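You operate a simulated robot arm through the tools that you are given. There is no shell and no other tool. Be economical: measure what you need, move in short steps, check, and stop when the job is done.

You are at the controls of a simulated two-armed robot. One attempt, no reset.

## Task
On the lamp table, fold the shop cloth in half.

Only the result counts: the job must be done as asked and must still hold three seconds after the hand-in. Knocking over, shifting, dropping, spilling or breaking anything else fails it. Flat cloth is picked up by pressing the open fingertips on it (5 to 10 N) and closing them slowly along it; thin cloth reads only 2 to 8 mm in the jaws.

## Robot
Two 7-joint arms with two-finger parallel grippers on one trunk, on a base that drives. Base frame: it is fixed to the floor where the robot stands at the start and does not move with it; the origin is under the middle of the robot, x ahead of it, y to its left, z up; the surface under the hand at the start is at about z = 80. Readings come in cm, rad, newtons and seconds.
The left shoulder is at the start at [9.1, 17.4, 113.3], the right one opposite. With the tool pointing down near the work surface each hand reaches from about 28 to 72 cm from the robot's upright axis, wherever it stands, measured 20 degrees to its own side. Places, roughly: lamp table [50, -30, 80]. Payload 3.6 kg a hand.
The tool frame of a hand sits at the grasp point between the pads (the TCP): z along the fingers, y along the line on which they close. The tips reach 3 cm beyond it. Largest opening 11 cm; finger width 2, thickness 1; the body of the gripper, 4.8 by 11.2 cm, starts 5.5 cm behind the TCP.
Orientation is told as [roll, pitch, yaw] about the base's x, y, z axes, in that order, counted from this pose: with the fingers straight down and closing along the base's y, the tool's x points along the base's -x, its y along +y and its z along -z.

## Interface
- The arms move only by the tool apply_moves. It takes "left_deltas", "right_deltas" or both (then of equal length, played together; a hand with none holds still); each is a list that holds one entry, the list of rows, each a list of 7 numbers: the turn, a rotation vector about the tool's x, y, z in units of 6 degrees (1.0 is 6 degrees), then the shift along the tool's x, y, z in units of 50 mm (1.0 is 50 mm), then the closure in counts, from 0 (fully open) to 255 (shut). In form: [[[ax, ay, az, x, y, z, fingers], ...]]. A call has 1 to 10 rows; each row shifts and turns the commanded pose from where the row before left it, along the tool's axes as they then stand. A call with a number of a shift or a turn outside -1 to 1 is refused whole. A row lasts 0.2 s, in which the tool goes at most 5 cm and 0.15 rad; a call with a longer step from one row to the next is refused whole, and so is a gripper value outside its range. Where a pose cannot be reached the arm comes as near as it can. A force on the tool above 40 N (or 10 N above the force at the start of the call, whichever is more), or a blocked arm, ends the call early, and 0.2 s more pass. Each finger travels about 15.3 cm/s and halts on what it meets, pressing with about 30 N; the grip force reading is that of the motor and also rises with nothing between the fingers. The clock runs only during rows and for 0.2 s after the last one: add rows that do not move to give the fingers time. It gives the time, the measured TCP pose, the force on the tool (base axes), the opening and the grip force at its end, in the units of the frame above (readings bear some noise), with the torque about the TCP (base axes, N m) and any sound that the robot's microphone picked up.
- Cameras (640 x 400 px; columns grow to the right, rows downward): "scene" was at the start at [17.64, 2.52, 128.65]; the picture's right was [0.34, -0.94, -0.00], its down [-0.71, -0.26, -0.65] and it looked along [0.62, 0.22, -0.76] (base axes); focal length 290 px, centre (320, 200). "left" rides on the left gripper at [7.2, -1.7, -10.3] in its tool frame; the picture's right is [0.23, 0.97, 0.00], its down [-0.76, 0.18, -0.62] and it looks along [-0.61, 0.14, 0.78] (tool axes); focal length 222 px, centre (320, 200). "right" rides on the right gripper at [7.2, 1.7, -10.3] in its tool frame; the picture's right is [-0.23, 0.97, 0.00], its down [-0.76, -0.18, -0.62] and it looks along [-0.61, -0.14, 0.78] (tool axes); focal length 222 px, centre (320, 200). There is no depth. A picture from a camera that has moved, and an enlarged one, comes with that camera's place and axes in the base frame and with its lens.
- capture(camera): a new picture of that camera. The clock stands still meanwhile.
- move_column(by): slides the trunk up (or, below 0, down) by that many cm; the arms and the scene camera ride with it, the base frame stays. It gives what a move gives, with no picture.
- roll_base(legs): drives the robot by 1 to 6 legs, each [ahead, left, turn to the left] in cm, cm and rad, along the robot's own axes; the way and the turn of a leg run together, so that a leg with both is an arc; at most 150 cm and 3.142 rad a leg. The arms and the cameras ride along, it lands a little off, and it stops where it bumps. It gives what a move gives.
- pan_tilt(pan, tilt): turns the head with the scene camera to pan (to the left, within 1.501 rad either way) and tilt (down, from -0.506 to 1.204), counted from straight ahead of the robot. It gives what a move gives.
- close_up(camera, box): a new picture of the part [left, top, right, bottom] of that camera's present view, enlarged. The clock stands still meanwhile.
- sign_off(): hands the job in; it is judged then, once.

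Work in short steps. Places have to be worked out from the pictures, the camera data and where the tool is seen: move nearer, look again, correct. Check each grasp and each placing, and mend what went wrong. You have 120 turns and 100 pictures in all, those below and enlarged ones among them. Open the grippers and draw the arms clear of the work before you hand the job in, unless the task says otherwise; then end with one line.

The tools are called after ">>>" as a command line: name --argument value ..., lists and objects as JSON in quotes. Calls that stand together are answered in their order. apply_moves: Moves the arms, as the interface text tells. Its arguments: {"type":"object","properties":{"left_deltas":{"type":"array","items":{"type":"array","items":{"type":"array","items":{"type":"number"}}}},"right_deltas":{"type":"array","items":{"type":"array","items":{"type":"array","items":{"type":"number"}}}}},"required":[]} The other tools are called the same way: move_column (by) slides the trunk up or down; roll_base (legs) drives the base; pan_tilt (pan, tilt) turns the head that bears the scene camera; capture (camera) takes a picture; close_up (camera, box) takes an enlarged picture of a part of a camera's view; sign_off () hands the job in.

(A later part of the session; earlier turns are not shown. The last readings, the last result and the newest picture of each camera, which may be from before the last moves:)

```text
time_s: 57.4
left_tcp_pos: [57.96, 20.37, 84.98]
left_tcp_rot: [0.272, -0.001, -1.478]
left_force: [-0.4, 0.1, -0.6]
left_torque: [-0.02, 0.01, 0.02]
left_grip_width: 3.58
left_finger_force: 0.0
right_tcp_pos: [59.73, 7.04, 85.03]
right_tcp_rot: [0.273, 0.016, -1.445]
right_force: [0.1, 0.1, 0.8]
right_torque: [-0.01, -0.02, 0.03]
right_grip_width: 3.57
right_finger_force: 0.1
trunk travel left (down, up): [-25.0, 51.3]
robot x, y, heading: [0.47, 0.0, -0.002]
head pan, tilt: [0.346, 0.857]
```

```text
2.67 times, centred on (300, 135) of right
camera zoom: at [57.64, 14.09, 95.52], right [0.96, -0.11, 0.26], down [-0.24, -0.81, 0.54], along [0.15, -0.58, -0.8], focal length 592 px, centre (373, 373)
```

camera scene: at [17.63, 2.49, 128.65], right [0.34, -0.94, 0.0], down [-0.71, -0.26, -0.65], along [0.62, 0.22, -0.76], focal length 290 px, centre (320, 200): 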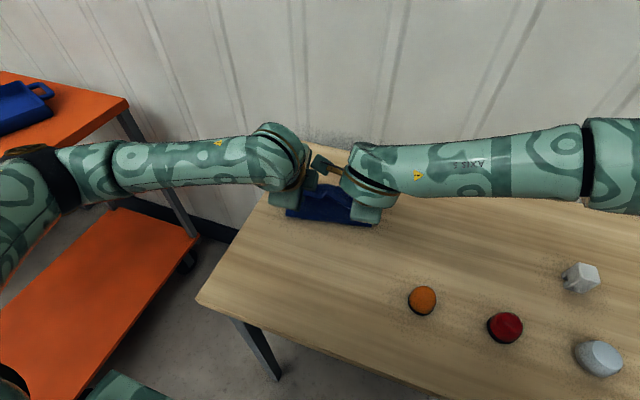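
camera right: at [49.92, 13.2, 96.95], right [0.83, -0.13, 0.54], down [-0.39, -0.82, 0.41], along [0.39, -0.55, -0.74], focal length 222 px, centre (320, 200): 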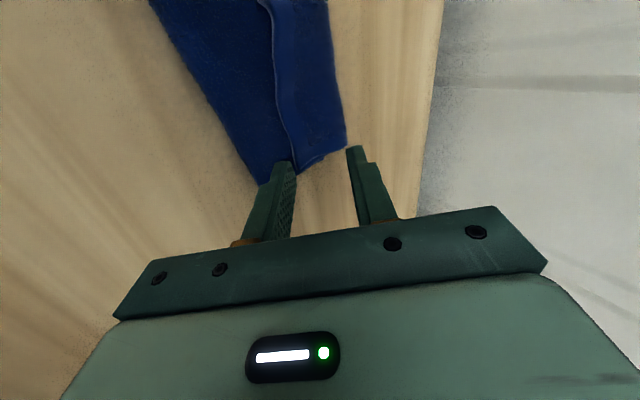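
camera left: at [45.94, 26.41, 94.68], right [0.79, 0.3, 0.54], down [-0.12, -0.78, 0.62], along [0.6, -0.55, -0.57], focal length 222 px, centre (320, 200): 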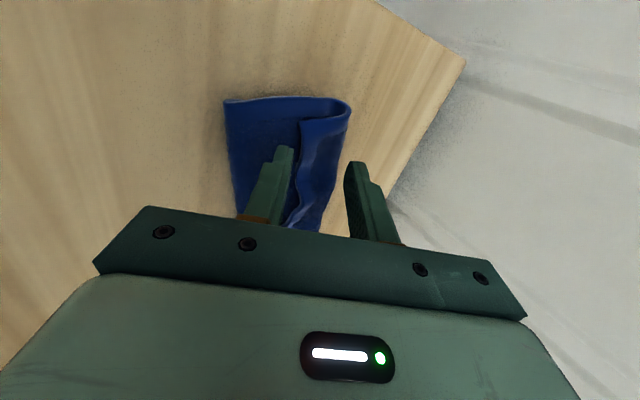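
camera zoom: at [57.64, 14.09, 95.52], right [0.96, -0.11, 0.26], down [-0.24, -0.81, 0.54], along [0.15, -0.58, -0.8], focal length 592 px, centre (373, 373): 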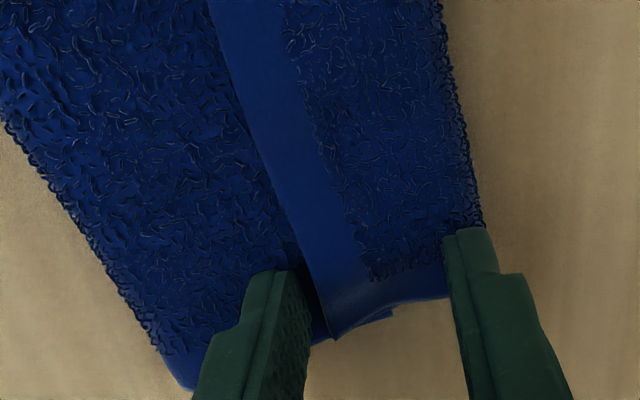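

The cloth no longer drags and the fingers are at the lip edge. I'll advance 1 cm more to get under it.

>>> apply_moves --left_deltas '[[[0, 0, 0, 0, 0.096, 0.028, 172], [0, 0, 0, 0, 0.096, 0.028, 172], [0, 0, 0, 0, 0, 0, 172]]]' --right_deltas '[[[0, 0, 0, 0, 0.096, 0.028, 172], [0, 0, 0, 0, 0.096, 0.028, 172], [0, 0, 0, 0, 0, 0, 172]]]'

>>> close_up --camera "left" --box '[180, 60, 420, 210]'

>>> close_up --camera "right" --box '[180, 60, 420, 210]'

```text
time_s: 58.2
left_tcp_pos: [58.98, 20.61, 85.1]
left_tcp_rot: [0.269, 0.0, -1.477]
left_force: [-0.1, 0.1, 0.3]
left_torque: [0.02, 0.0, -0.01]
left_grip_width: 3.57
left_finger_force: 0.1
right_tcp_pos: [60.72, 7.14, 85.03]
right_tcp_rot: [0.274, 0.015, -1.446]
right_force: [-0.1, -0.2, -0.4]
right_torque: [-0.01, -0.01, -0.02]
right_grip_width: 3.59
right_finger_force: 0.0
trunk travel left (down, up): [-25.0, 51.3]
robot x, y, heading: [0.05, 0.22, -0.004]
head pan, tilt: [0.346, 0.857]
```

```text
2.67 times, centred on (300, 135) of left
camera zoom: at [53.96, 27.39, 94.46], right [0.91, 0.31, 0.26], down [0.08, -0.76, 0.65], along [0.4, -0.57, -0.72], focal length 592 px, centre (373, 373)
```

zoom: 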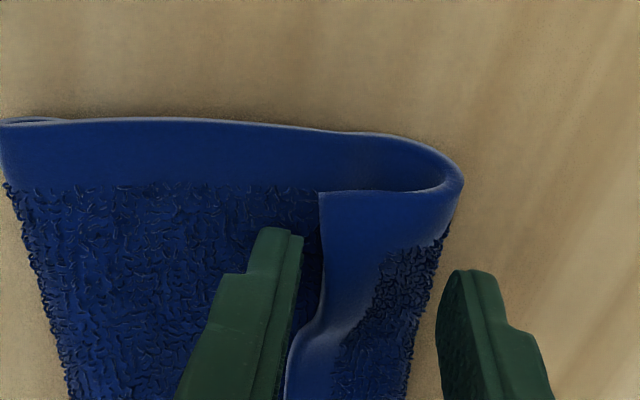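

```text
2.67 times, centred on (300, 135) of right
camera zoom: at [58.66, 14.14, 95.56], right [0.96, -0.11, 0.26], down [-0.24, -0.81, 0.54], along [0.15, -0.58, -0.8], focal length 592 px, centre (373, 373)
```

zoom: 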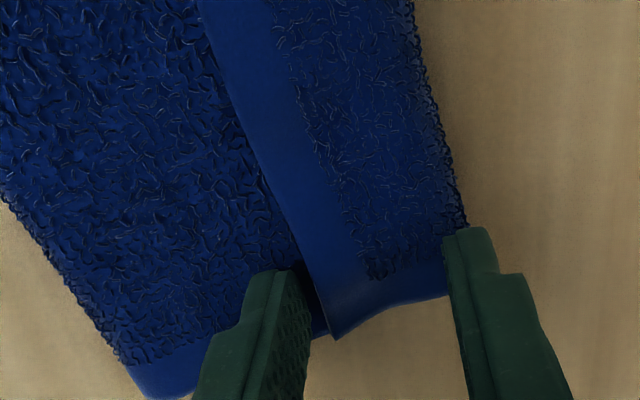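

The flap stays put, and the lip itself is now being pushed upright between the fingers. I'll keep advancing.

>>> apply_moves --left_deltas '[[[0, 0, 0, 0, 0.096, 0.028, 172], [0, 0, 0, 0, 0.096, 0.028, 172], [0, 0, 0, 0, 0.096, 0.028, 172], [0, 0, 0, 0, 0, 0, 172]]]' --right_deltas '[[[0, 0, 0, 0, 0.096, 0.028, 172], [0, 0, 0, 0, 0.096, 0.028, 172], [0, 0, 0, 0, 0.096, 0.028, 172], [0, 0, 0, 0, 0, 0, 172]]]'

>>> close_up --camera "left" --box '[180, 60, 420, 210]'

>>> close_up --camera "right" --box '[180, 60, 420, 210]'

```text
time_s: 59.2
left_tcp_pos: [60.55, 20.6, 84.95]
left_tcp_rot: [0.269, 0.002, -1.477]
left_force: [-0.1, 0.1, 0.6]
left_torque: [0.0, -0.01, 0.02]
left_grip_width: 3.6
left_finger_force: 0.0
right_tcp_pos: [62.17, 7.29, 85.09]
right_tcp_rot: [0.274, 0.017, -1.446]
right_force: [1.0, -0.3, 0.1]
right_torque: [0.0, -0.02, -0.03]
right_grip_width: 3.59
right_finger_force: 0.0
trunk travel left (down, up): [-25.0, 51.3]
robot x, y, heading: [0.32, -0.33, -0.0]
head pan, tilt: [0.346, 0.857]
```

```text
2.67 times, centred on (300, 135) of left
camera zoom: at [55.47, 27.5, 94.4], right [0.91, 0.31, 0.26], down [0.08, -0.76, 0.65], along [0.4, -0.57, -0.72], focal length 592 px, centre (373, 373)
```

zoom: 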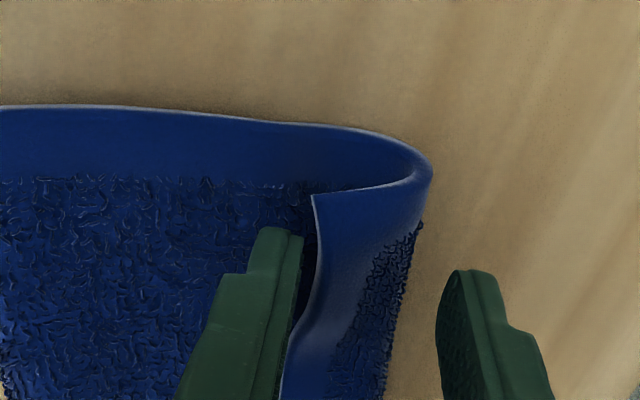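

```text
2.67 times, centred on (300, 135) of right
camera zoom: at [60.12, 14.28, 95.58], right [0.96, -0.11, 0.26], down [-0.24, -0.81, 0.54], along [0.15, -0.58, -0.8], focal length 592 px, centre (373, 373)
```

zoom: 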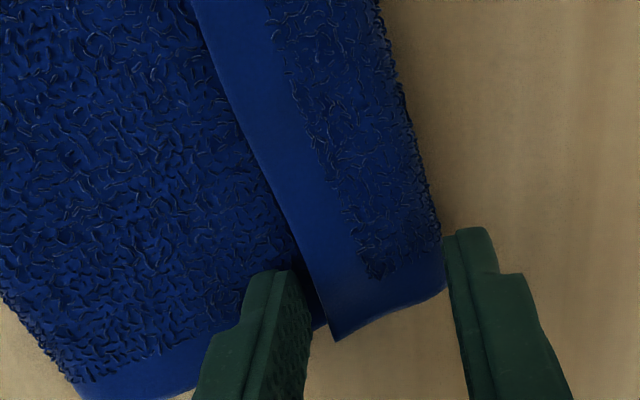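

The lip is rising against the rear fingers. I'll go 0.8 cm further and 1 cm up, so that the jaws take only the top of the lip.

>>> apply_moves --left_deltas '[[[0, 0, 0, 0, 0.077, 0.022, 172], [0, 0, 0, 0, 0.077, 0.022, 172], [0, 0, 0, 0, 0.055, -0.192, 172], [0, 0, 0, 0, 0, 0, 172]]]' --right_deltas '[[[0, 0, 0, 0, 0.077, 0.022, 172], [0, 0, 0, 0, 0.077, 0.022, 172], [0, 0, 0, 0, 0.055, -0.192, 172], [0, 0, 0, 0, 0, 0, 172]]]'

>>> close_up --camera "left" --box '[180, 60, 420, 210]'

>>> close_up --camera "right" --box '[180, 60, 420, 210]'

```text
time_s: 60.2
left_tcp_pos: [61.23, 20.75, 85.82]
left_tcp_rot: [0.271, -0.001, -1.479]
left_force: [0.7, 0.3, 0.3]
left_torque: [0.0, 0.0, 0.01]
left_grip_width: 3.59
left_finger_force: 0.0
right_tcp_pos: [63.0, 7.51, 85.99]
right_tcp_rot: [0.274, 0.014, -1.443]
right_force: [0.6, 0.2, -0.8]
right_torque: [0.01, 0.02, -0.01]
right_grip_width: 3.59
right_finger_force: 0.0
trunk travel left (down, up): [-25.0, 51.3]
robot x, y, heading: [-0.17, 0.33, 0.006]
head pan, tilt: [0.346, 0.857]
```

```text
2.67 times, centred on (300, 135) of left
camera zoom: at [56.23, 27.63, 95.3], right [0.91, 0.31, 0.26], down [0.08, -0.76, 0.65], along [0.4, -0.57, -0.72], focal length 592 px, centre (373, 373)
```

zoom: 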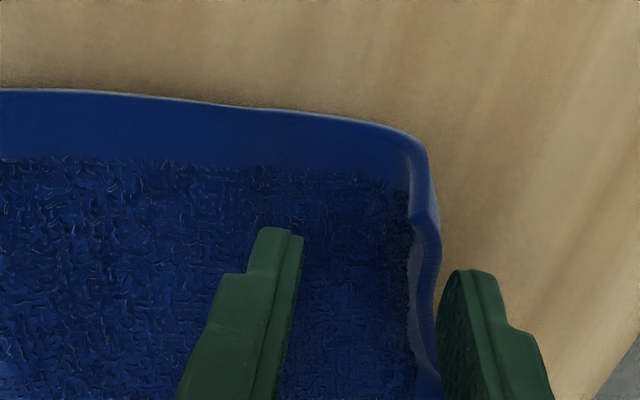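

```text
2.67 times, centred on (300, 135) of right
camera zoom: at [60.98, 14.49, 96.5], right [0.96, -0.11, 0.26], down [-0.24, -0.81, 0.54], along [0.15, -0.58, -0.8], focal length 592 px, centre (373, 373)
```

zoom: 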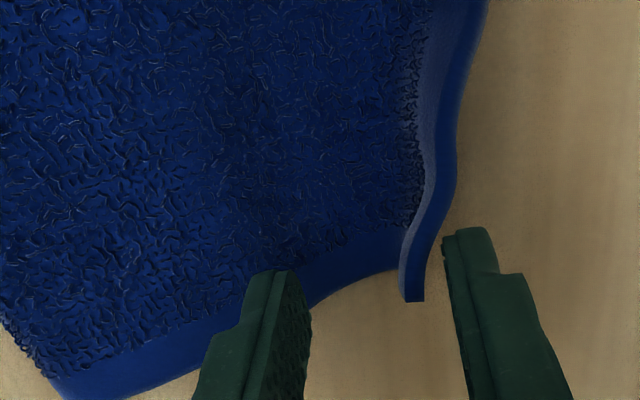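

The lip has flipped up and now stands as an upright edge between the fingers. I'll go down 1.1 cm around it and look once more before closing.

>>> apply_moves --left_deltas '[[[0, 0, 0, 0, 0.018, 0.12, 172], [0, 0, 0, 0, 0.018, 0.12, 172], [0, 0, 0, 0, 0, 0, 172]]]' --right_deltas '[[[0, 0, 0, 0, 0.018, 0.12, 172], [0, 0, 0, 0, 0.018, 0.12, 172], [0, 0, 0, 0, 0, 0, 172]]]'

>>> close_up --camera "left" --box '[180, 60, 420, 210]'

>>> close_up --camera "right" --box '[180, 60, 420, 210]'

```text
time_s: 61.0
left_tcp_pos: [61.62, 20.73, 84.74]
left_tcp_rot: [0.271, -0.002, -1.477]
left_force: [0.3, 0.2, -0.6]
left_torque: [-0.01, -0.02, -0.01]
left_grip_width: 3.58
left_finger_force: 0.0
right_tcp_pos: [63.7, 7.53, 84.96]
right_tcp_rot: [0.274, 0.016, -1.446]
right_force: [-0.5, -0.1, 0.2]
right_torque: [0.03, 0.0, -0.01]
right_grip_width: 3.59
right_finger_force: 0.0
trunk travel left (down, up): [-25.0, 51.3]
robot x, y, heading: [-0.44, -0.11, 0.002]
head pan, tilt: [0.346, 0.857]
```

```text
2.67 times, centred on (300, 135) of left
camera zoom: at [56.74, 27.68, 94.12], right [0.91, 0.31, 0.26], down [0.08, -0.76, 0.65], along [0.4, -0.57, -0.72], focal length 592 px, centre (373, 373)
```

zoom: 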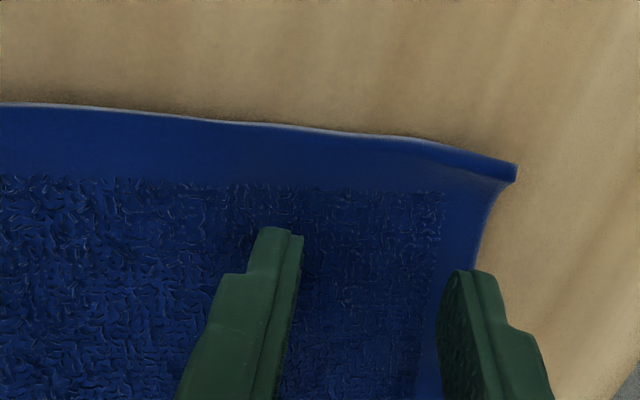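

```text
2.67 times, centred on (300, 135) of right
camera zoom: at [61.5, 14.52, 95.45], right [0.96, -0.11, 0.26], down [-0.24, -0.81, 0.54], along [0.15, -0.58, -0.8], focal length 592 px, centre (373, 373)
```

zoom: 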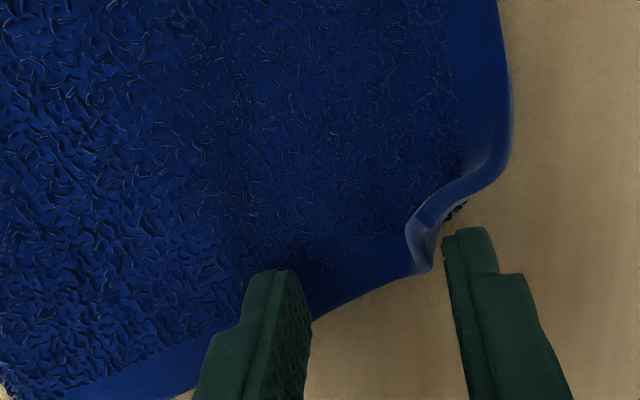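

The lip has unrolled flat by its own spring, apart from a small bit at the right corner. I'll lift the hands clear and look at the whole cloth.

>>> apply_moves --left_deltas '[[[0, 0, 0, 0, 0.1, -0.4, 172], [0, 0, 0, 0, 0.2, -0.6, 172], [0, 0, 0, 0.3, 0.2, -0.6, 172], [0, 0, 0, 0.8, 0, -0.2, 172], [0, 0, 0, 0.8, 0, 0, 172], [0, 0, 0, 0, 0, 0, 172]]]' --right_deltas '[[[0, 0, 0, 0, 0.1, -0.4, 172], [0, 0, 0, 0, 0.2, -0.6, 172], [0, 0, 0, -0.3, 0, -0.6, 172], [0, 0, 0, -0.8, -0.3, -0.2, 172], [0, 0, 0, -0.8, -0.3, 0, 172], [0, 0, 0, 0, 0, 0, 172]]]'

>>> close_up --camera "scene" --box '[240, 130, 432, 250]'

>>> capture --camera "left"

>>> capture --camera "right"

```text
time_s: 62.4
left_tcp_pos: [60.72, 30.33, 94.14]
left_tcp_rot: [0.271, 0.0, -1.478]
left_force: [-0.2, 0.9, 0.3]
left_torque: [0.01, -0.01, -0.01]
left_grip_width: 3.56
left_finger_force: 0.1
right_tcp_pos: [61.05, -2.61, 92.54]
right_tcp_rot: [0.274, 0.015, -1.447]
right_force: [0.2, 0.4, 0.3]
right_torque: [0.0, -0.02, 0.01]
right_grip_width: 3.59
right_finger_force: 0.0
trunk travel left (down, up): [-25.0, 51.3]
robot x, y, heading: [0.15, 0.22, -0.001]
head pan, tilt: [0.346, 0.857]
```

```text
3.33 times, centred on (336, 190) of scene
camera zoom: at [17.69, 2.56, 128.64], right [0.34, -0.94, 0.0], down [-0.71, -0.26, -0.65], along [0.62, 0.22, -0.76], focal length 965 px, centre (267, 233)
```

zoom: 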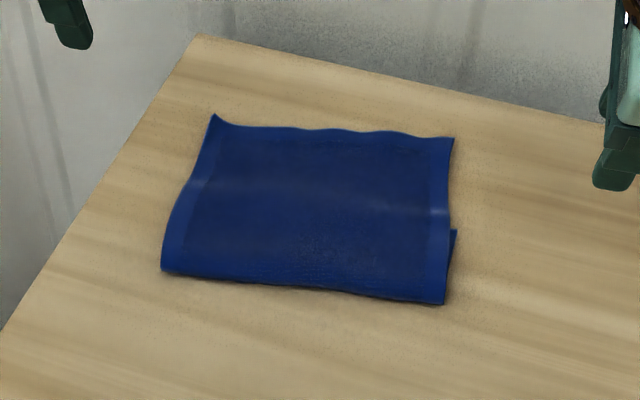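

```text
28 pictures are left
camera left: at [55.79, 37.22, 103.48], right [0.91, 0.31, 0.26], down [0.08, -0.76, 0.65], along [0.4, -0.57, -0.72], focal length 222 px, centre (320, 200)
```

left: 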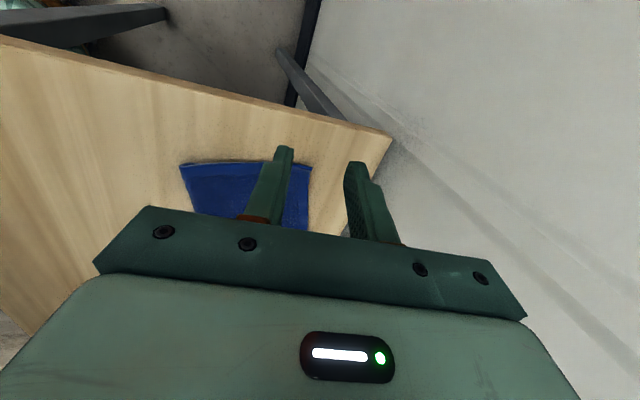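

```text
27 pictures are left
camera right: at [59.01, 4.47, 103.26], right [0.96, -0.11, 0.26], down [-0.24, -0.81, 0.54], along [0.15, -0.58, -0.8], focal length 222 px, centre (320, 200)
```

right: 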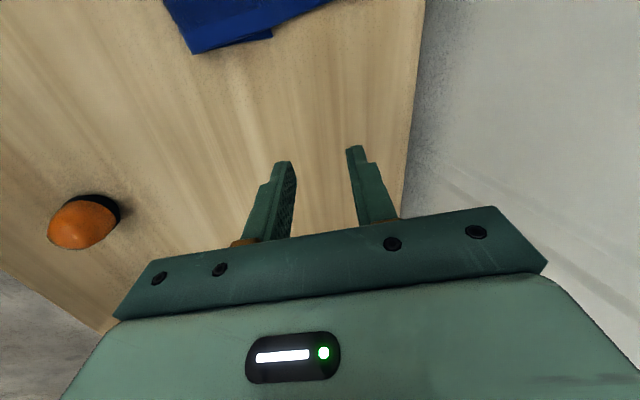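

The flap is now unrolled and flat, but it overhangs the lower layer by about 8 cm: crease x≈52–55, flap edge ≈66–70, lower edge ≈62. I'll straighten the hands and place them over the overhang, to pinch ridges about 4.5 cm in from the flap edge and re-lay it.

>>> apply_moves --left_deltas '[[[0.87, 0, 0, 0, 0, 0, 162], [0.87, 0, 0, 0, 0, 0, 162], [0.87, 0, 0, 0, 0, 0, 162], [0, 0, 0, -0.454, 0.072, 0.405, 162], [0, 0, 0, -0.454, 0.072, 0.405, 162], [0, 0, 0, -0.454, 0.072, 0.405, 162], [0, 0, 0, -0.454, 0.072, 0.405, 162], [0, 0, 0, 0, 0, 0, 162]]]' --right_deltas '[[[0.87, 0, 0, 0, 0, 0, 162], [0.87, 0, 0, 0, 0, 0, 162], [0.87, 0, 0, 0, 0, 0, 162], [0, 0, 0, 0.49, 0.271, 0.325, 162], [0, 0, 0, 0.49, 0.271, 0.325, 162], [0, 0, 0, 0.49, 0.271, 0.325, 162], [0, 0, 0, 0.49, 0.271, 0.325, 162], [0, 0, 0, 0, 0, 0, 162]]]'

>>> capture --camera "left"

>>> capture --camera "right"

```text
time_s: 64.2
left_tcp_pos: [63.01, 21.16, 85.96]
left_tcp_rot: [-0.005, 0.0, -1.477]
left_force: [-0.2, -0.7, 0.5]
left_torque: [0.0, 0.01, -0.06]
left_grip_width: 3.99
left_finger_force: 0.0
right_tcp_pos: [61.6, 4.85, 88.73]
right_tcp_rot: [0.001, 0.015, -1.446]
right_force: [-0.3, -0.3, -0.8]
right_torque: [0.03, 0.01, 0.01]
right_grip_width: 4.02
right_finger_force: 0.0
right hand out of reach, approached as far as the arm can: row 6, 7
trunk travel left (down, up): [-25.0, 51.3]
robot x, y, heading: [-0.09, -0.07, -0.001]
head pan, tilt: [0.346, 0.857]
```

```text
26 pictures are left
camera left: at [60.76, 28.27, 96.11], right [0.95, 0.32, 0.0], down [0.25, -0.74, 0.62], along [0.19, -0.59, -0.78], focal length 222 px, centre (320, 200)
```

left: 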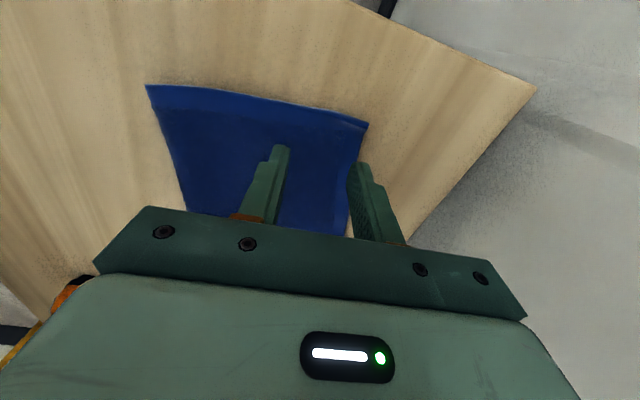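

```text
25 pictures are left
camera right: at [62.42, 12.35, 99.29], right [0.99, -0.1, 0.0], down [-0.08, -0.79, 0.61], along [-0.07, -0.61, -0.79], focal length 222 px, centre (320, 200)
```

right: 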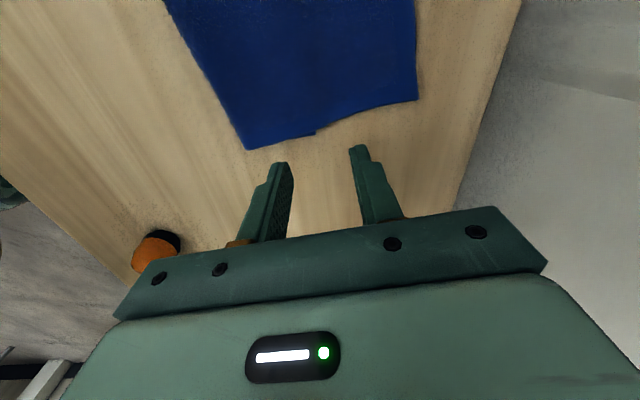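

The right arm cannot reach that far. Instead I'll press both hands lightly on the flap near the crease and drag it toward the robot. That either brings the cloth into reach or rolls the crease back, and both help.

>>> apply_moves --left_deltas '[[[0, 0, 0, 0.02, -0.502, 0, 162], [0, 0, 0, 0.02, -0.502, 0, 162], [0, 0, 0, 0.02, -0.502, 0.2, 162], [0, 0, 0, 0, 0, 0.1, 162], [0, 0, 0, 0, 0, 0, 162]]]' --right_deltas '[[[0, 0, 0, 0.198, -0.311, 0.1, 162], [0, 0, 0, 0.198, -0.311, 0.2, 162], [0, 0, 0, 0.198, -0.311, 0.25, 162], [0, 0, 0, 0, 0, 0.25, 162], [0, 0, 0, 0, 0, 0, 162]]]'

```text
time_s: 65.4
left_tcp_pos: [55.3, 21.0, 84.58]
left_tcp_rot: [-0.002, 0.0, -1.479]
left_force: [-1.6, -0.4, -0.2]
left_torque: [0.01, 0.01, -0.01]
left_grip_width: 4.0
left_finger_force: 0.1
right_tcp_pos: [56.5, 7.66, 84.71]
right_tcp_rot: [0.003, 0.015, -1.445]
right_force: [0.6, 0.0, -0.5]
right_torque: [-0.01, -0.03, 0.01]
right_grip_width: 4.01
right_finger_force: 0.1
trunk travel left (down, up): [-25.0, 51.3]
robot x, y, heading: [0.06, 0.08, 0.002]
head pan, tilt: [0.346, 0.857]
```

I'll lower to contact.

>>> apply_moves --left_deltas '[[[0, 0, 0, 0, 0, 0.1, 162], [0, 0, 0, 0, 0, 0.06, 162], [0, 0, 0, 0, 0, 0, 162]]]' --right_deltas '[[[0, 0, 0, 0, 0, 0.1, 162], [0, 0, 0, 0, 0, 0.08, 162], [0, 0, 0, 0, 0, 0, 162]]]'

```text
time_s: 66.2
left_tcp_pos: [55.56, 20.88, 83.78]
left_tcp_rot: [-0.001, 0.001, -1.48]
left_force: [-0.9, 0.6, 2.4]
left_torque: [0.0, 0.02, -0.03]
left_grip_width: 3.99
left_finger_force: 0.0
right_tcp_pos: [56.71, 7.53, 83.74]
right_tcp_rot: [0.0, 0.015, -1.446]
right_force: [0.3, -0.3, 0.9]
right_torque: [0.02, -0.02, -0.02]
right_grip_width: 4.02
right_finger_force: 0.1
trunk travel left (down, up): [-25.0, 51.3]
robot x, y, heading: [-0.17, 0.22, -0.003]
head pan, tilt: [0.346, 0.857]
```

Contact is light, at 1–2 N. I'll drag both about 4 cm toward the robot and check with the scene camera.

>>> apply_moves --left_deltas '[[[0, 0, 0, 0, -0.1, 0.01, 162], [0, 0, 0, 0, -0.1, 0, 162], [0, 0, 0, 0, -0.1, 0, 162], [0, 0, 0, 0, -0.1, 0, 162], [0, 0, 0, 0, -0.1, 0, 162], [0, 0, 0, 0, -0.1, 0, 162], [0, 0, 0, 0, -0.1, 0, 162], [0, 0, 0, 0, -0.1, 0, 162], [0, 0, 0, 0, 0, 0, 162]]]' --right_deltas '[[[0, 0, 0, 0, -0.1, 0.03, 162], [0, 0, 0, 0, -0.1, 0, 162], [0, 0, 0, 0, -0.1, 0, 162], [0, 0, 0, 0, -0.1, 0, 162], [0, 0, 0, 0, -0.1, 0, 162], [0, 0, 0, 0, -0.1, 0, 162], [0, 0, 0, 0, -0.1, 0, 162], [0, 0, 0, 0, -0.1, 0, 162], [0, 0, 0, 0, 0, 0, 162]]]'

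>>> close_up --camera "scene" --box '[240, 130, 432, 250]'

>>> capture --camera "left"

```text
time_s: 68.2
left_tcp_pos: [51.56, 20.46, 83.73]
left_tcp_rot: [-0.003, 0.001, -1.476]
left_force: [0.4, 0.3, 1.9]
left_torque: [0.01, -0.01, 0.0]
left_grip_width: 4.0
left_finger_force: 0.0
right_tcp_pos: [52.76, 7.12, 83.8]
right_tcp_rot: [0.003, 0.017, -1.445]
right_force: [1.2, -0.4, 2.6]
right_torque: [-0.01, -0.1, -0.04]
right_grip_width: 4.07
right_finger_force: 0.4
trunk travel left (down, up): [-25.0, 51.3]
robot x, y, heading: [0.11, 0.46, -0.002]
head pan, tilt: [0.346, 0.857]
```

```text
3.33 times, centred on (336, 190) of scene
camera zoom: at [17.62, 2.51, 128.65], right [0.34, -0.94, 0.0], down [-0.71, -0.26, -0.65], along [0.62, 0.22, -0.76], focal length 965 px, centre (267, 233)
```

zoom: 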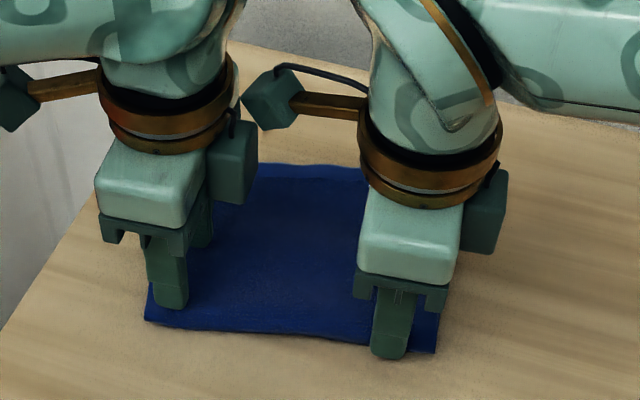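

```text
23 pictures are left
camera left: at [49.37, 27.51, 94.06], right [0.95, 0.32, 0.0], down [0.25, -0.74, 0.62], along [0.2, -0.59, -0.78], focal length 222 px, centre (320, 200)
```

left: 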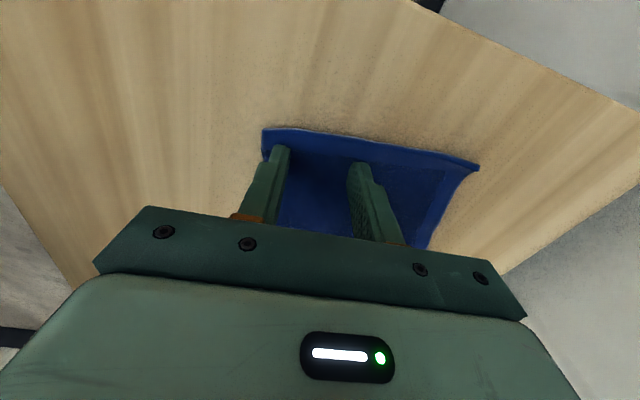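

The whole cloth moved about 4 cm and stayed flat. I'll drag another 4 cm.

>>> apply_moves --left_deltas '[[[0, 0, 0, 0, -0.1, 0, 162], [0, 0, 0, 0, -0.1, 0, 162], [0, 0, 0, 0, -0.1, 0, 162], [0, 0, 0, 0, -0.1, 0, 162], [0, 0, 0, 0, -0.1, 0, 162], [0, 0, 0, 0, -0.1, 0, 162], [0, 0, 0, 0, -0.1, 0, 162], [0, 0, 0, 0, -0.1, 0, 162], [0, 0, 0, 0, 0, 0, 162]]]' --right_deltas '[[[0, 0, 0, 0, -0.1, 0, 162], [0, 0, 0, 0, -0.1, 0, 162], [0, 0, 0, 0, -0.1, 0, 162], [0, 0, 0, 0, -0.1, 0, 162], [0, 0, 0, 0, -0.1, 0, 162], [0, 0, 0, 0, -0.1, 0, 162], [0, 0, 0, 0, -0.1, 0, 162], [0, 0, 0, 0, -0.1, 0, 162], [0, 0, 0, 0, 0, 0, 162]]]'

>>> apply_moves --left_deltas '[[[0, 0, 0, 0, 0, -0.3, 162], [0, 0, 0, 0, 0, -0.7, 162], [0, 0, 0, 0.5, 0, -0.7, 162], [0, 0, 0, 0.9, 0, 0, 162], [0, 0, 0, 0.9, 0, 0, 162], [0, 0, 0, 0, 0, 0, 162]]]' --right_deltas '[[[0, 0, 0, 0, 0, -0.3, 162], [0, 0, 0, 0, 0, -0.7, 162], [0, 0, 0, -0.5, 0, -0.7, 162], [0, 0, 0, -0.9, 0, 0, 162], [0, 0, 0, -0.9, 0, 0, 162], [0, 0, 0, 0, 0, 0, 162]]]'

>>> capture --camera "scene"

>>> capture --camera "right"

```text
time_s: 70.2
left_tcp_pos: [47.4, 20.24, 83.83]
left_tcp_rot: [0.0, -0.001, -1.477]
left_force: [0.1, -1.7, 1.0]
left_torque: [-0.05, -0.05, 0.01]
left_grip_width: 4.04
left_finger_force: 0.0
right_tcp_pos: [48.64, 6.6, 83.51]
right_tcp_rot: [0.002, 0.015, -1.445]
right_force: [1.6, 1.4, 3.6]
right_torque: [0.06, -0.12, 0.02]
right_grip_width: 4.06
right_finger_force: 0.8
trunk travel left (down, up): [-25.0, 51.3]
robot x, y, heading: [0.22, -0.17, 0.002]
head pan, tilt: [0.346, 0.857]
```

```text
time_s: 71.6
left_tcp_pos: [46.62, 31.76, 92.25]
left_tcp_rot: [-0.004, -0.001, -1.479]
left_force: [-0.1, -0.7, -0.4]
left_torque: [0.02, 0.02, 0.01]
left_grip_width: 3.99
left_finger_force: 0.0
right_tcp_pos: [50.0, -4.98, 91.69]
right_tcp_rot: [0.001, 0.017, -1.445]
right_force: [0.8, -0.1, -0.4]
right_torque: [-0.02, 0.02, -0.01]
right_grip_width: 4.02
right_finger_force: 0.1
trunk travel left (down, up): [-25.0, 51.3]
robot x, y, heading: [0.12, -0.1, 0.002]
head pan, tilt: [0.346, 0.857]
```

```text
22 pictures are left
camera scene: at [17.7, 2.55, 128.63], right [0.34, -0.94, 0.0], down [-0.71, -0.26, -0.65], along [0.62, 0.22, -0.76], focal length 290 px, centre (320, 200)
```

scene: 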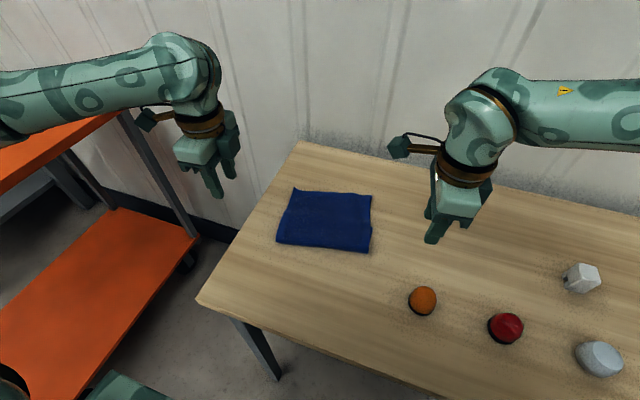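

```text
21 pictures are left
camera right: at [50.81, 2.29, 102.23], right [0.99, -0.1, 0.0], down [-0.08, -0.79, 0.61], along [-0.07, -0.61, -0.79], focal length 222 px, centre (320, 200)
```

right: 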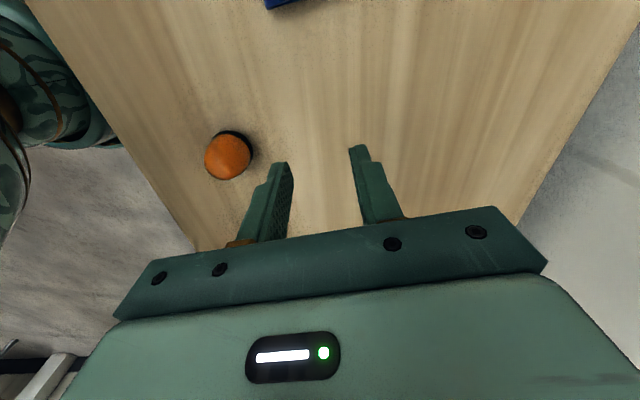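

The cloth is within reach and still flat. I'll take one close-up for exact corner positions.

>>> close_up --camera "scene" --box '[256, 170, 400, 260]'

```text
4.44 times, centred on (328, 215) of scene
camera zoom: at [17.7, 2.55, 128.63], right [0.34, -0.94, 0.0], down [-0.71, -0.26, -0.65], along [0.62, 0.22, -0.76], focal length 1287 px, centre (284, 133)
```

zoom: 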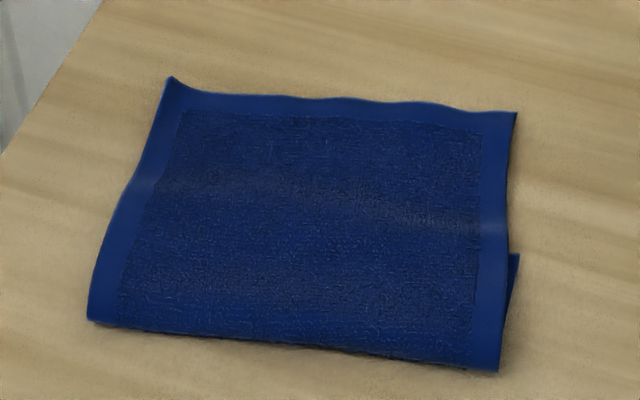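

The cloth frame is now clear: yaw ≈0.2, crease from (47.5,3.4) to (44,20.9), flap length ≈15, lower layer ≈6.7. I'll align the hands and go over the overhang at s≈10.5.

>>> apply_moves --left_deltas '[[[0, 0, -0.51, 0, 0, 0, 162], [0, 0, -0.51, 0, 0, 0, 162], [0, 0, 0, -0.604, 0.286, 0.298, 162], [0, 0, 0, -0.604, 0.286, 0.298, 162], [0, 0, 0, -0.604, 0.286, 0.298, 162], [0, 0, 0, -0.604, 0.286, 0.298, 162], [0, 0, 0, 0, 0, 0, 162]]]' --right_deltas '[[[0, 0, -0.36, 0, 0, 0, 162], [0, 0, -0.36, 0, 0, 0, 162], [0, 0, 0, 0.55, 0.486, 0.27, 162], [0, 0, 0, 0.55, 0.486, 0.27, 162], [0, 0, 0, 0.55, 0.486, 0.27, 162], [0, 0, 0, 0.55, 0.486, 0.27, 162], [0, 0, 0, 0, 0, 0, 162]]]'

>>> capture --camera "left"

>>> capture --camera "right"

```text
time_s: 73.2
left_tcp_pos: [54.45, 20.94, 86.46]
left_tcp_rot: [-0.002, 0.0, -1.372]
left_force: [0.5, -0.6, -0.2]
left_torque: [-0.02, -0.02, -0.02]
left_grip_width: 4.04
left_finger_force: 0.0
right_tcp_pos: [57.32, 7.63, 86.59]
right_tcp_rot: [0.002, 0.016, -1.371]
right_force: [0.4, -0.6, 0.7]
right_torque: [0.01, 0.03, 0.01]
right_grip_width: 3.98
right_finger_force: 0.1
trunk travel left (down, up): [-25.0, 51.3]
robot x, y, heading: [-0.25, 0.34, 0.0]
head pan, tilt: [0.346, 0.857]
```

```text
19 pictures are left
camera left: at [51.51, 27.72, 96.6], right [0.91, 0.42, 0.0], down [0.33, -0.71, 0.62], along [0.26, -0.57, -0.78], focal length 222 px, centre (320, 200)
```

left: 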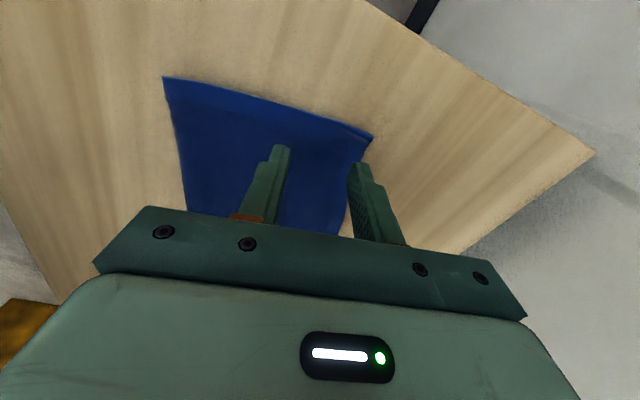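

```text
18 pictures are left
camera right: at [57.5, 14.98, 97.1], right [1.0, -0.03, 0.0], down [-0.02, -0.79, 0.61], along [-0.02, -0.61, -0.79], focal length 222 px, centre (320, 200)
```

right: 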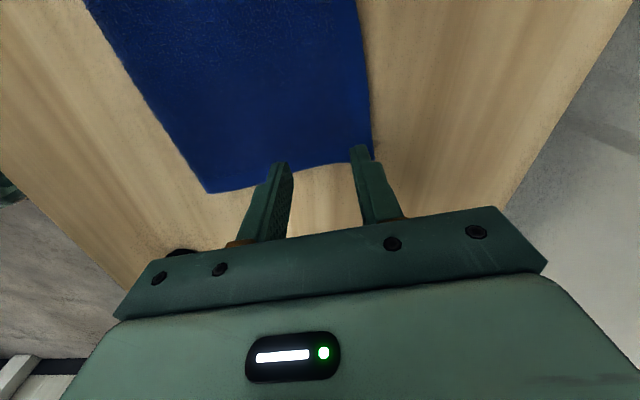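

Relative to the tools, the flap corners are at lat -2.2 / fwd 4.1 (right) and lat +1.3 / fwd 3.8 (left), so both fingers of each hand sit on the overhang. I'll lower to contact.

>>> apply_moves --left_deltas '[[[0, 0, 0, 0, 0, 0.25, 162], [0, 0, 0, 0, 0, 0.25, 162], [0, 0, 0, 0, 0, 0.1, 162], [0, 0, 0, 0, 0, 0, 162]]]' --right_deltas '[[[0, 0, 0, 0, 0, 0.25, 162], [0, 0, 0, 0, 0, 0.25, 162], [0, 0, 0, 0, 0, 0.1, 162], [0, 0, 0, 0, 0, 0, 162]]]'

```text
time_s: 74.2
left_tcp_pos: [54.51, 20.96, 83.4]
left_tcp_rot: [-0.001, 0.001, -1.369]
left_force: [-0.7, 1.1, 5.1]
left_torque: [0.0, 0.07, 0.02]
left_grip_width: 4.02
left_finger_force: 0.0
right_tcp_pos: [57.49, 8.01, 83.81]
right_tcp_rot: [0.003, 0.016, -1.369]
right_force: [0.2, 1.7, 0.0]
right_torque: [0.03, 0.0, 0.0]
right_grip_width: 4.0
right_finger_force: 0.1
trunk travel left (down, up): [-25.0, 51.3]
robot x, y, heading: [0.29, 0.16, 0.003]
head pan, tilt: [0.346, 0.857]
```

The left hand has 5 N and the right has none yet. I'll lower the right a bit more.

>>> apply_moves --left_deltas '[[[0, 0, 0, 0, 0, 0.006, 162], [0, 0, 0, 0, 0, 0, 162]]]' --right_deltas '[[[0, 0, 0, 0, 0, 0.07, 162], [0, 0, 0, 0, 0, 0, 162]]]'

```text
time_s: 74.8
left_tcp_pos: [54.7, 20.84, 83.31]
left_tcp_rot: [-0.003, -0.001, -1.371]
left_force: [0.0, 2.2, 8.4]
left_torque: [0.04, 0.03, -0.03]
left_grip_width: 3.99
left_finger_force: 0.0
right_tcp_pos: [57.53, 7.84, 83.44]
right_tcp_rot: [0.005, 0.017, -1.37]
right_force: [-1.2, 0.3, 1.9]
right_torque: [0.02, 0.01, -0.05]
right_grip_width: 4.05
right_finger_force: 0.0
trunk travel left (down, up): [-25.0, 51.3]
robot x, y, heading: [0.08, 0.07, -0.001]
head pan, tilt: [0.346, 0.857]
```

The right is at 1.9 N, so I'll lower it a little more and start closing the left slowly.

>>> apply_moves --right_deltas '[[[0, 0, 0, 0, 0, 0.02, 162], [0, 0, 0, 0, 0, 0, 162], [0, 0, 0, 0, 0, 0, 162]]]'

```text
time_s: 75.6
left_tcp_pos: [54.5, 20.83, 83.48]
left_tcp_rot: [-0.002, 0.0, -1.37]
left_force: [1.2, 2.6, 8.5]
left_torque: [0.03, 0.03, -0.04]
left_grip_width: 4.01
left_finger_force: 0.0
right_tcp_pos: [57.62, 7.96, 83.36]
right_tcp_rot: [0.003, 0.015, -1.369]
right_force: [-0.6, 0.4, 2.1]
right_torque: [-0.04, 0.02, -0.02]
right_grip_width: 3.99
right_finger_force: 0.1
trunk travel left (down, up): [-25.0, 51.3]
robot x, y, heading: [0.31, 0.13, -0.002]
head pan, tilt: [0.346, 0.857]
```

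I'll lower the right by another 1.5 mm.

>>> apply_moves --right_deltas '[[[0, 0, 0, 0, 0, 0.03, 162], [0, 0, 0, 0, 0, 0, 162]]]'

```text
time_s: 76.2
left_tcp_pos: [54.62, 20.74, 83.33]
left_tcp_rot: [-0.002, -0.001, -1.371]
left_force: [2.0, 2.1, 6.5]
left_torque: [0.04, -0.04, 0.0]
left_grip_width: 3.99
left_finger_force: 0.2
right_tcp_pos: [57.49, 7.91, 83.29]
right_tcp_rot: [0.004, 0.015, -1.37]
right_force: [-1.7, -0.8, 7.2]
right_torque: [-0.06, 0.0, 0.01]
right_grip_width: 4.01
right_finger_force: 0.0
trunk travel left (down, up): [-25.0, 51.3]
robot x, y, heading: [-0.07, -0.06, 0.005]
head pan, tilt: [0.346, 0.857]
```

Both are at 6.5–7 N. I'll close slowly.

>>> apply_moves --left_deltas '[[[0, 0, 0, 0, 0, 0, 165], [0, 0, 0, 0, 0, 0, 169], [0, 0, 0, 0, 0, 0, 173], [0, 0, 0, 0, 0, 0, 177], [0, 0, 0, 0, 0, 0, 181], [0, 0, 0, 0, 0, 0, 185], [0, 0, 0, 0, 0, 0, 189], [0, 0, 0, 0, 0, 0, 193], [0, 0, 0, 0, 0, 0, 197], [0, 0, 0, 0, 0, 0, 201]]]' --right_deltas '[[[0, 0, 0, 0, 0, 0, 165], [0, 0, 0, 0, 0, 0, 169], [0, 0, 0, 0, 0, 0, 173], [0, 0, 0, 0, 0, 0, 177], [0, 0, 0, 0, 0, 0, 181], [0, 0, 0, 0, 0, 0, 185], [0, 0, 0, 0, 0, 0, 189], [0, 0, 0, 0, 0, 0, 193], [0, 0, 0, 0, 0, 0, 197], [0, 0, 0, 0, 0, 0, 201]]]'

>>> apply_moves --left_deltas '[[[0, 0, 0, 0, 0, 0, 206], [0, 0, 0, 0, 0, 0, 211], [0, 0, 0, 0, 0, 0, 216], [0, 0, 0, 0, 0, 0, 221], [0, 0, 0, 0, 0, 0, 226], [0, 0, 0, 0, 0, 0, 231], [0, 0, 0, 0, 0, 0, 237], [0, 0, 0, 0, 0, 0, 243], [0, 0, 0, 0, 0, 0, 249], [0, 0, 0, 0, 0, 0, 255]]]' --right_deltas '[[[0, 0, 0, 0, 0, 0, 206], [0, 0, 0, 0, 0, 0, 211], [0, 0, 0, 0, 0, 0, 216], [0, 0, 0, 0, 0, 0, 221], [0, 0, 0, 0, 0, 0, 226], [0, 0, 0, 0, 0, 0, 231], [0, 0, 0, 0, 0, 0, 237], [0, 0, 0, 0, 0, 0, 243], [0, 0, 0, 0, 0, 0, 249], [0, 0, 0, 0, 0, 0, 255]]]'

```text
time_s: 78.4
left_tcp_pos: [54.52, 20.89, 83.42]
left_tcp_rot: [-0.002, 0.0, -1.37]
left_force: [0.6, 0.2, 5.5]
left_torque: [-0.02, 0.01, -0.04]
left_grip_width: 2.41
left_finger_force: 1.0
right_tcp_pos: [57.47, 7.95, 83.22]
right_tcp_rot: [0.004, 0.014, -1.37]
right_force: [0.5, 0.3, 9.8]
right_torque: [-0.04, -0.04, 0.02]
right_grip_width: 2.36
right_finger_force: 0.0
trunk travel left (down, up): [-25.0, 51.3]
robot x, y, heading: [0.17, 0.15, 0.001]
head pan, tilt: [0.346, 0.857]
```

```text
time_s: 80.6
left_tcp_pos: [54.64, 20.85, 83.24]
left_tcp_rot: [-0.002, 0.0, -1.371]
left_force: [0.0, -0.7, 6.9]
left_torque: [-0.01, 0.0, -0.01]
left_grip_width: 0.46
left_finger_force: 29.9
right_tcp_pos: [57.44, 7.95, 83.43]
right_tcp_rot: [0.004, 0.016, -1.369]
right_force: [-0.4, 0.2, 9.8]
right_torque: [0.01, -0.03, -0.01]
right_grip_width: 0.46
right_finger_force: 29.7
trunk travel left (down, up): [-25.0, 51.3]
robot x, y, heading: [-0.15, -0.12, 0.002]
head pan, tilt: [0.346, 0.857]
```

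Both hands hold 4.6 mm ridges. I'll lift and carry them back over the new crease line, so the excess flap unrolls into the lower layer.

>>> apply_moves --left_deltas '[[[0, 0, 0, 0, 0, -0.3, 255], [0, 0, 0, 0, -0.2, -0.4, 255], [0, 0, 0, 0, -0.4, -0.4, 255], [0, 0, 0, 0, -0.5, -0.4, 255], [0, 0, 0, 0, -0.5, -0.1, 255], [0, 0, 0, 0, -0.5, 0, 255], [0, 0, 0, 0, -0.5, 0.1, 255], [0, 0, 0, 0, -0.3, 0.2, 255], [0, 0, 0, 0, 0, 0, 255]]]' --right_deltas '[[[0, 0, 0, 0, 0, -0.3, 255], [0, 0, 0, 0, -0.2, -0.4, 255], [0, 0, 0, 0, -0.4, -0.4, 255], [0, 0, 0, 0, -0.5, -0.4, 255], [0, 0, 0, 0, -0.5, -0.1, 255], [0, 0, 0, 0, -0.5, 0, 255], [0, 0, 0, 0, -0.5, 0.1, 255], [0, 0, 0, 0, -0.3, 0.2, 255], [0, 0, 0, 0, 0, 0, 255]]]'

>>> capture --camera "left"

>>> close_up --camera "scene" --box '[224, 140, 448, 280]'

```text
time_s: 82.6
left_tcp_pos: [40.44, 18.05, 89.74]
left_tcp_rot: [-0.002, 0.0, -1.37]
left_force: [-0.6, 0.9, -0.5]
left_torque: [-0.01, 0.0, 0.01]
left_grip_width: 0.45
left_finger_force: 30.6
right_tcp_pos: [43.34, 5.18, 89.73]
right_tcp_rot: [0.003, 0.016, -1.371]
right_force: [0.9, -0.2, 0.5]
right_torque: [-0.01, 0.02, -0.04]
right_grip_width: 0.47
right_finger_force: 30.1
trunk travel left (down, up): [-25.0, 51.3]
robot x, y, heading: [-0.09, -0.13, -0.001]
head pan, tilt: [0.346, 0.857]
```

```text
17 pictures are left
camera left: at [37.46, 24.88, 100.01], right [0.91, 0.42, 0.0], down [0.33, -0.71, 0.62], along [0.26, -0.57, -0.78], focal length 222 px, centre (320, 200)
```

left: 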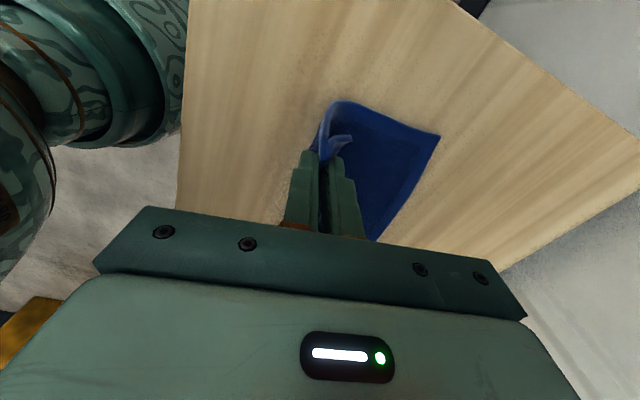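

```text
2.86 times, centred on (336, 210) of scene
camera zoom: at [17.64, 2.53, 128.65], right [0.34, -0.94, 0.0], down [-0.71, -0.26, -0.65], along [0.62, 0.22, -0.76], focal length 827 px, centre (274, 171)
```

zoom: 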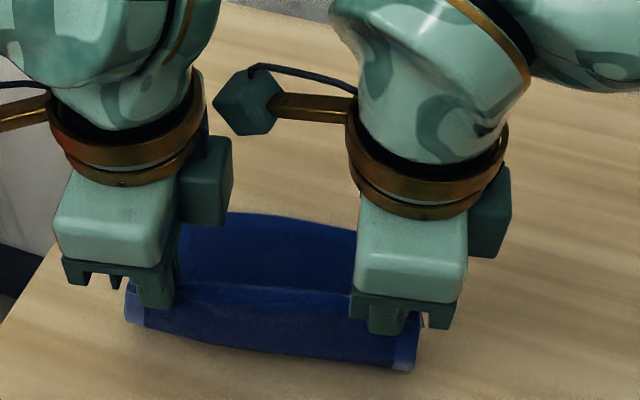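

The flap hangs well and the lower layer now reaches s≈7.1. I'll lay the flap forward in an arc, ending with the ridge at s≈3.2.

>>> apply_moves --left_deltas '[[[0, 0, 0, 0, 0.24, -0.06, 255], [0, 0, 0, 0, 0.28, 0, 255], [0, 0, 0, 0, 0.28, 0.16, 255], [0, 0, 0, 0, 0.24, 0.24, 255], [0, 0, 0, 0, 0.2, 0.3, 255], [0, 0, 0, 0, 0.12, 0.28, 255], [0, 0, 0, 0, 0.04, 0.16, 255], [0, 0, 0, 0, 0, 0, 255]]]' --right_deltas '[[[0, 0, 0, 0, 0.24, -0.06, 255], [0, 0, 0, 0, 0.28, 0, 255], [0, 0, 0, 0, 0.28, 0.16, 255], [0, 0, 0, 0, 0.24, 0.24, 255], [0, 0, 0, 0, 0.2, 0.3, 255], [0, 0, 0, 0, 0.12, 0.28, 255], [0, 0, 0, 0, 0.04, 0.16, 255], [0, 0, 0, 0, 0, 0, 255]]]'

>>> capture --camera "left"

>>> capture --camera "right"

```text
time_s: 84.4
left_tcp_pos: [47.25, 19.43, 84.38]
left_tcp_rot: [-0.003, 0.002, -1.37]
left_force: [-0.2, 0.2, 0.7]
left_torque: [-0.05, -0.02, 0.02]
left_grip_width: 0.45
left_finger_force: 29.9
right_tcp_pos: [50.25, 6.46, 84.26]
right_tcp_rot: [0.001, 0.015, -1.37]
right_force: [0.4, 1.0, 1.1]
right_torque: [0.05, 0.01, 0.0]
right_grip_width: 0.46
right_finger_force: 30.1
trunk travel left (down, up): [-25.0, 51.3]
robot x, y, heading: [0.2, 0.03, -0.001]
head pan, tilt: [0.346, 0.857]
```

```text
15 pictures are left
camera left: at [44.32, 26.31, 94.59], right [0.91, 0.42, 0.0], down [0.33, -0.71, 0.62], along [0.26, -0.57, -0.78], focal length 222 px, centre (320, 200)
```

left: 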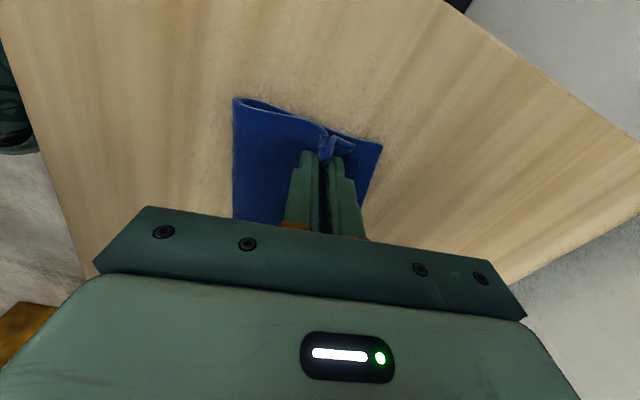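

```text
14 pictures are left
camera right: at [50.47, 13.83, 94.64], right [1.0, -0.03, 0.0], down [-0.02, -0.79, 0.61], along [-0.02, -0.61, -0.79], focal length 222 px, centre (320, 200)
```

right: 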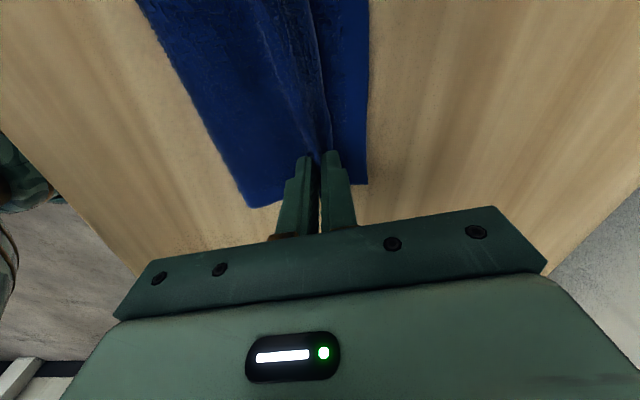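

The lower edge is 4.1 cm ahead of the left grip and 3.0 cm ahead of the right. The tail is about 1.5 cm and will gain about 1.8 cm when the ridge spreads. I'll nudge the left forward 0.9 and the right 0.2, then touch down.

>>> apply_moves --left_deltas '[[[0, 0, 0, 0, 0.09, 0, 255], [0, 0, 0, 0, 0.09, 0.04, 255], [0, 0, 0, 0, 0, 0.06, 255], [0, 0, 0, 0, 0, 0, 255]]]' --right_deltas '[[[0, 0, 0, 0, 0.02, 0, 255], [0, 0, 0, 0, 0.02, 0.04, 255], [0, 0, 0, 0, 0, 0.04, 255], [0, 0, 0, 0, 0, 0, 255]]]'

```text
time_s: 85.4
left_tcp_pos: [47.99, 19.73, 83.83]
left_tcp_rot: [-0.002, -0.001, -1.372]
left_force: [-0.1, -1.3, 1.8]
left_torque: [-0.05, 0.02, -0.01]
left_grip_width: 0.46
left_finger_force: 30.2
right_tcp_pos: [50.4, 6.48, 83.93]
right_tcp_rot: [0.005, 0.015, -1.37]
right_force: [1.0, 1.2, 4.2]
right_torque: [0.06, -0.06, -0.03]
right_grip_width: 0.47
right_finger_force: 30.1
trunk travel left (down, up): [-25.0, 51.3]
robot x, y, heading: [0.04, 0.03, -0.005]
head pan, tilt: [0.346, 0.857]
```

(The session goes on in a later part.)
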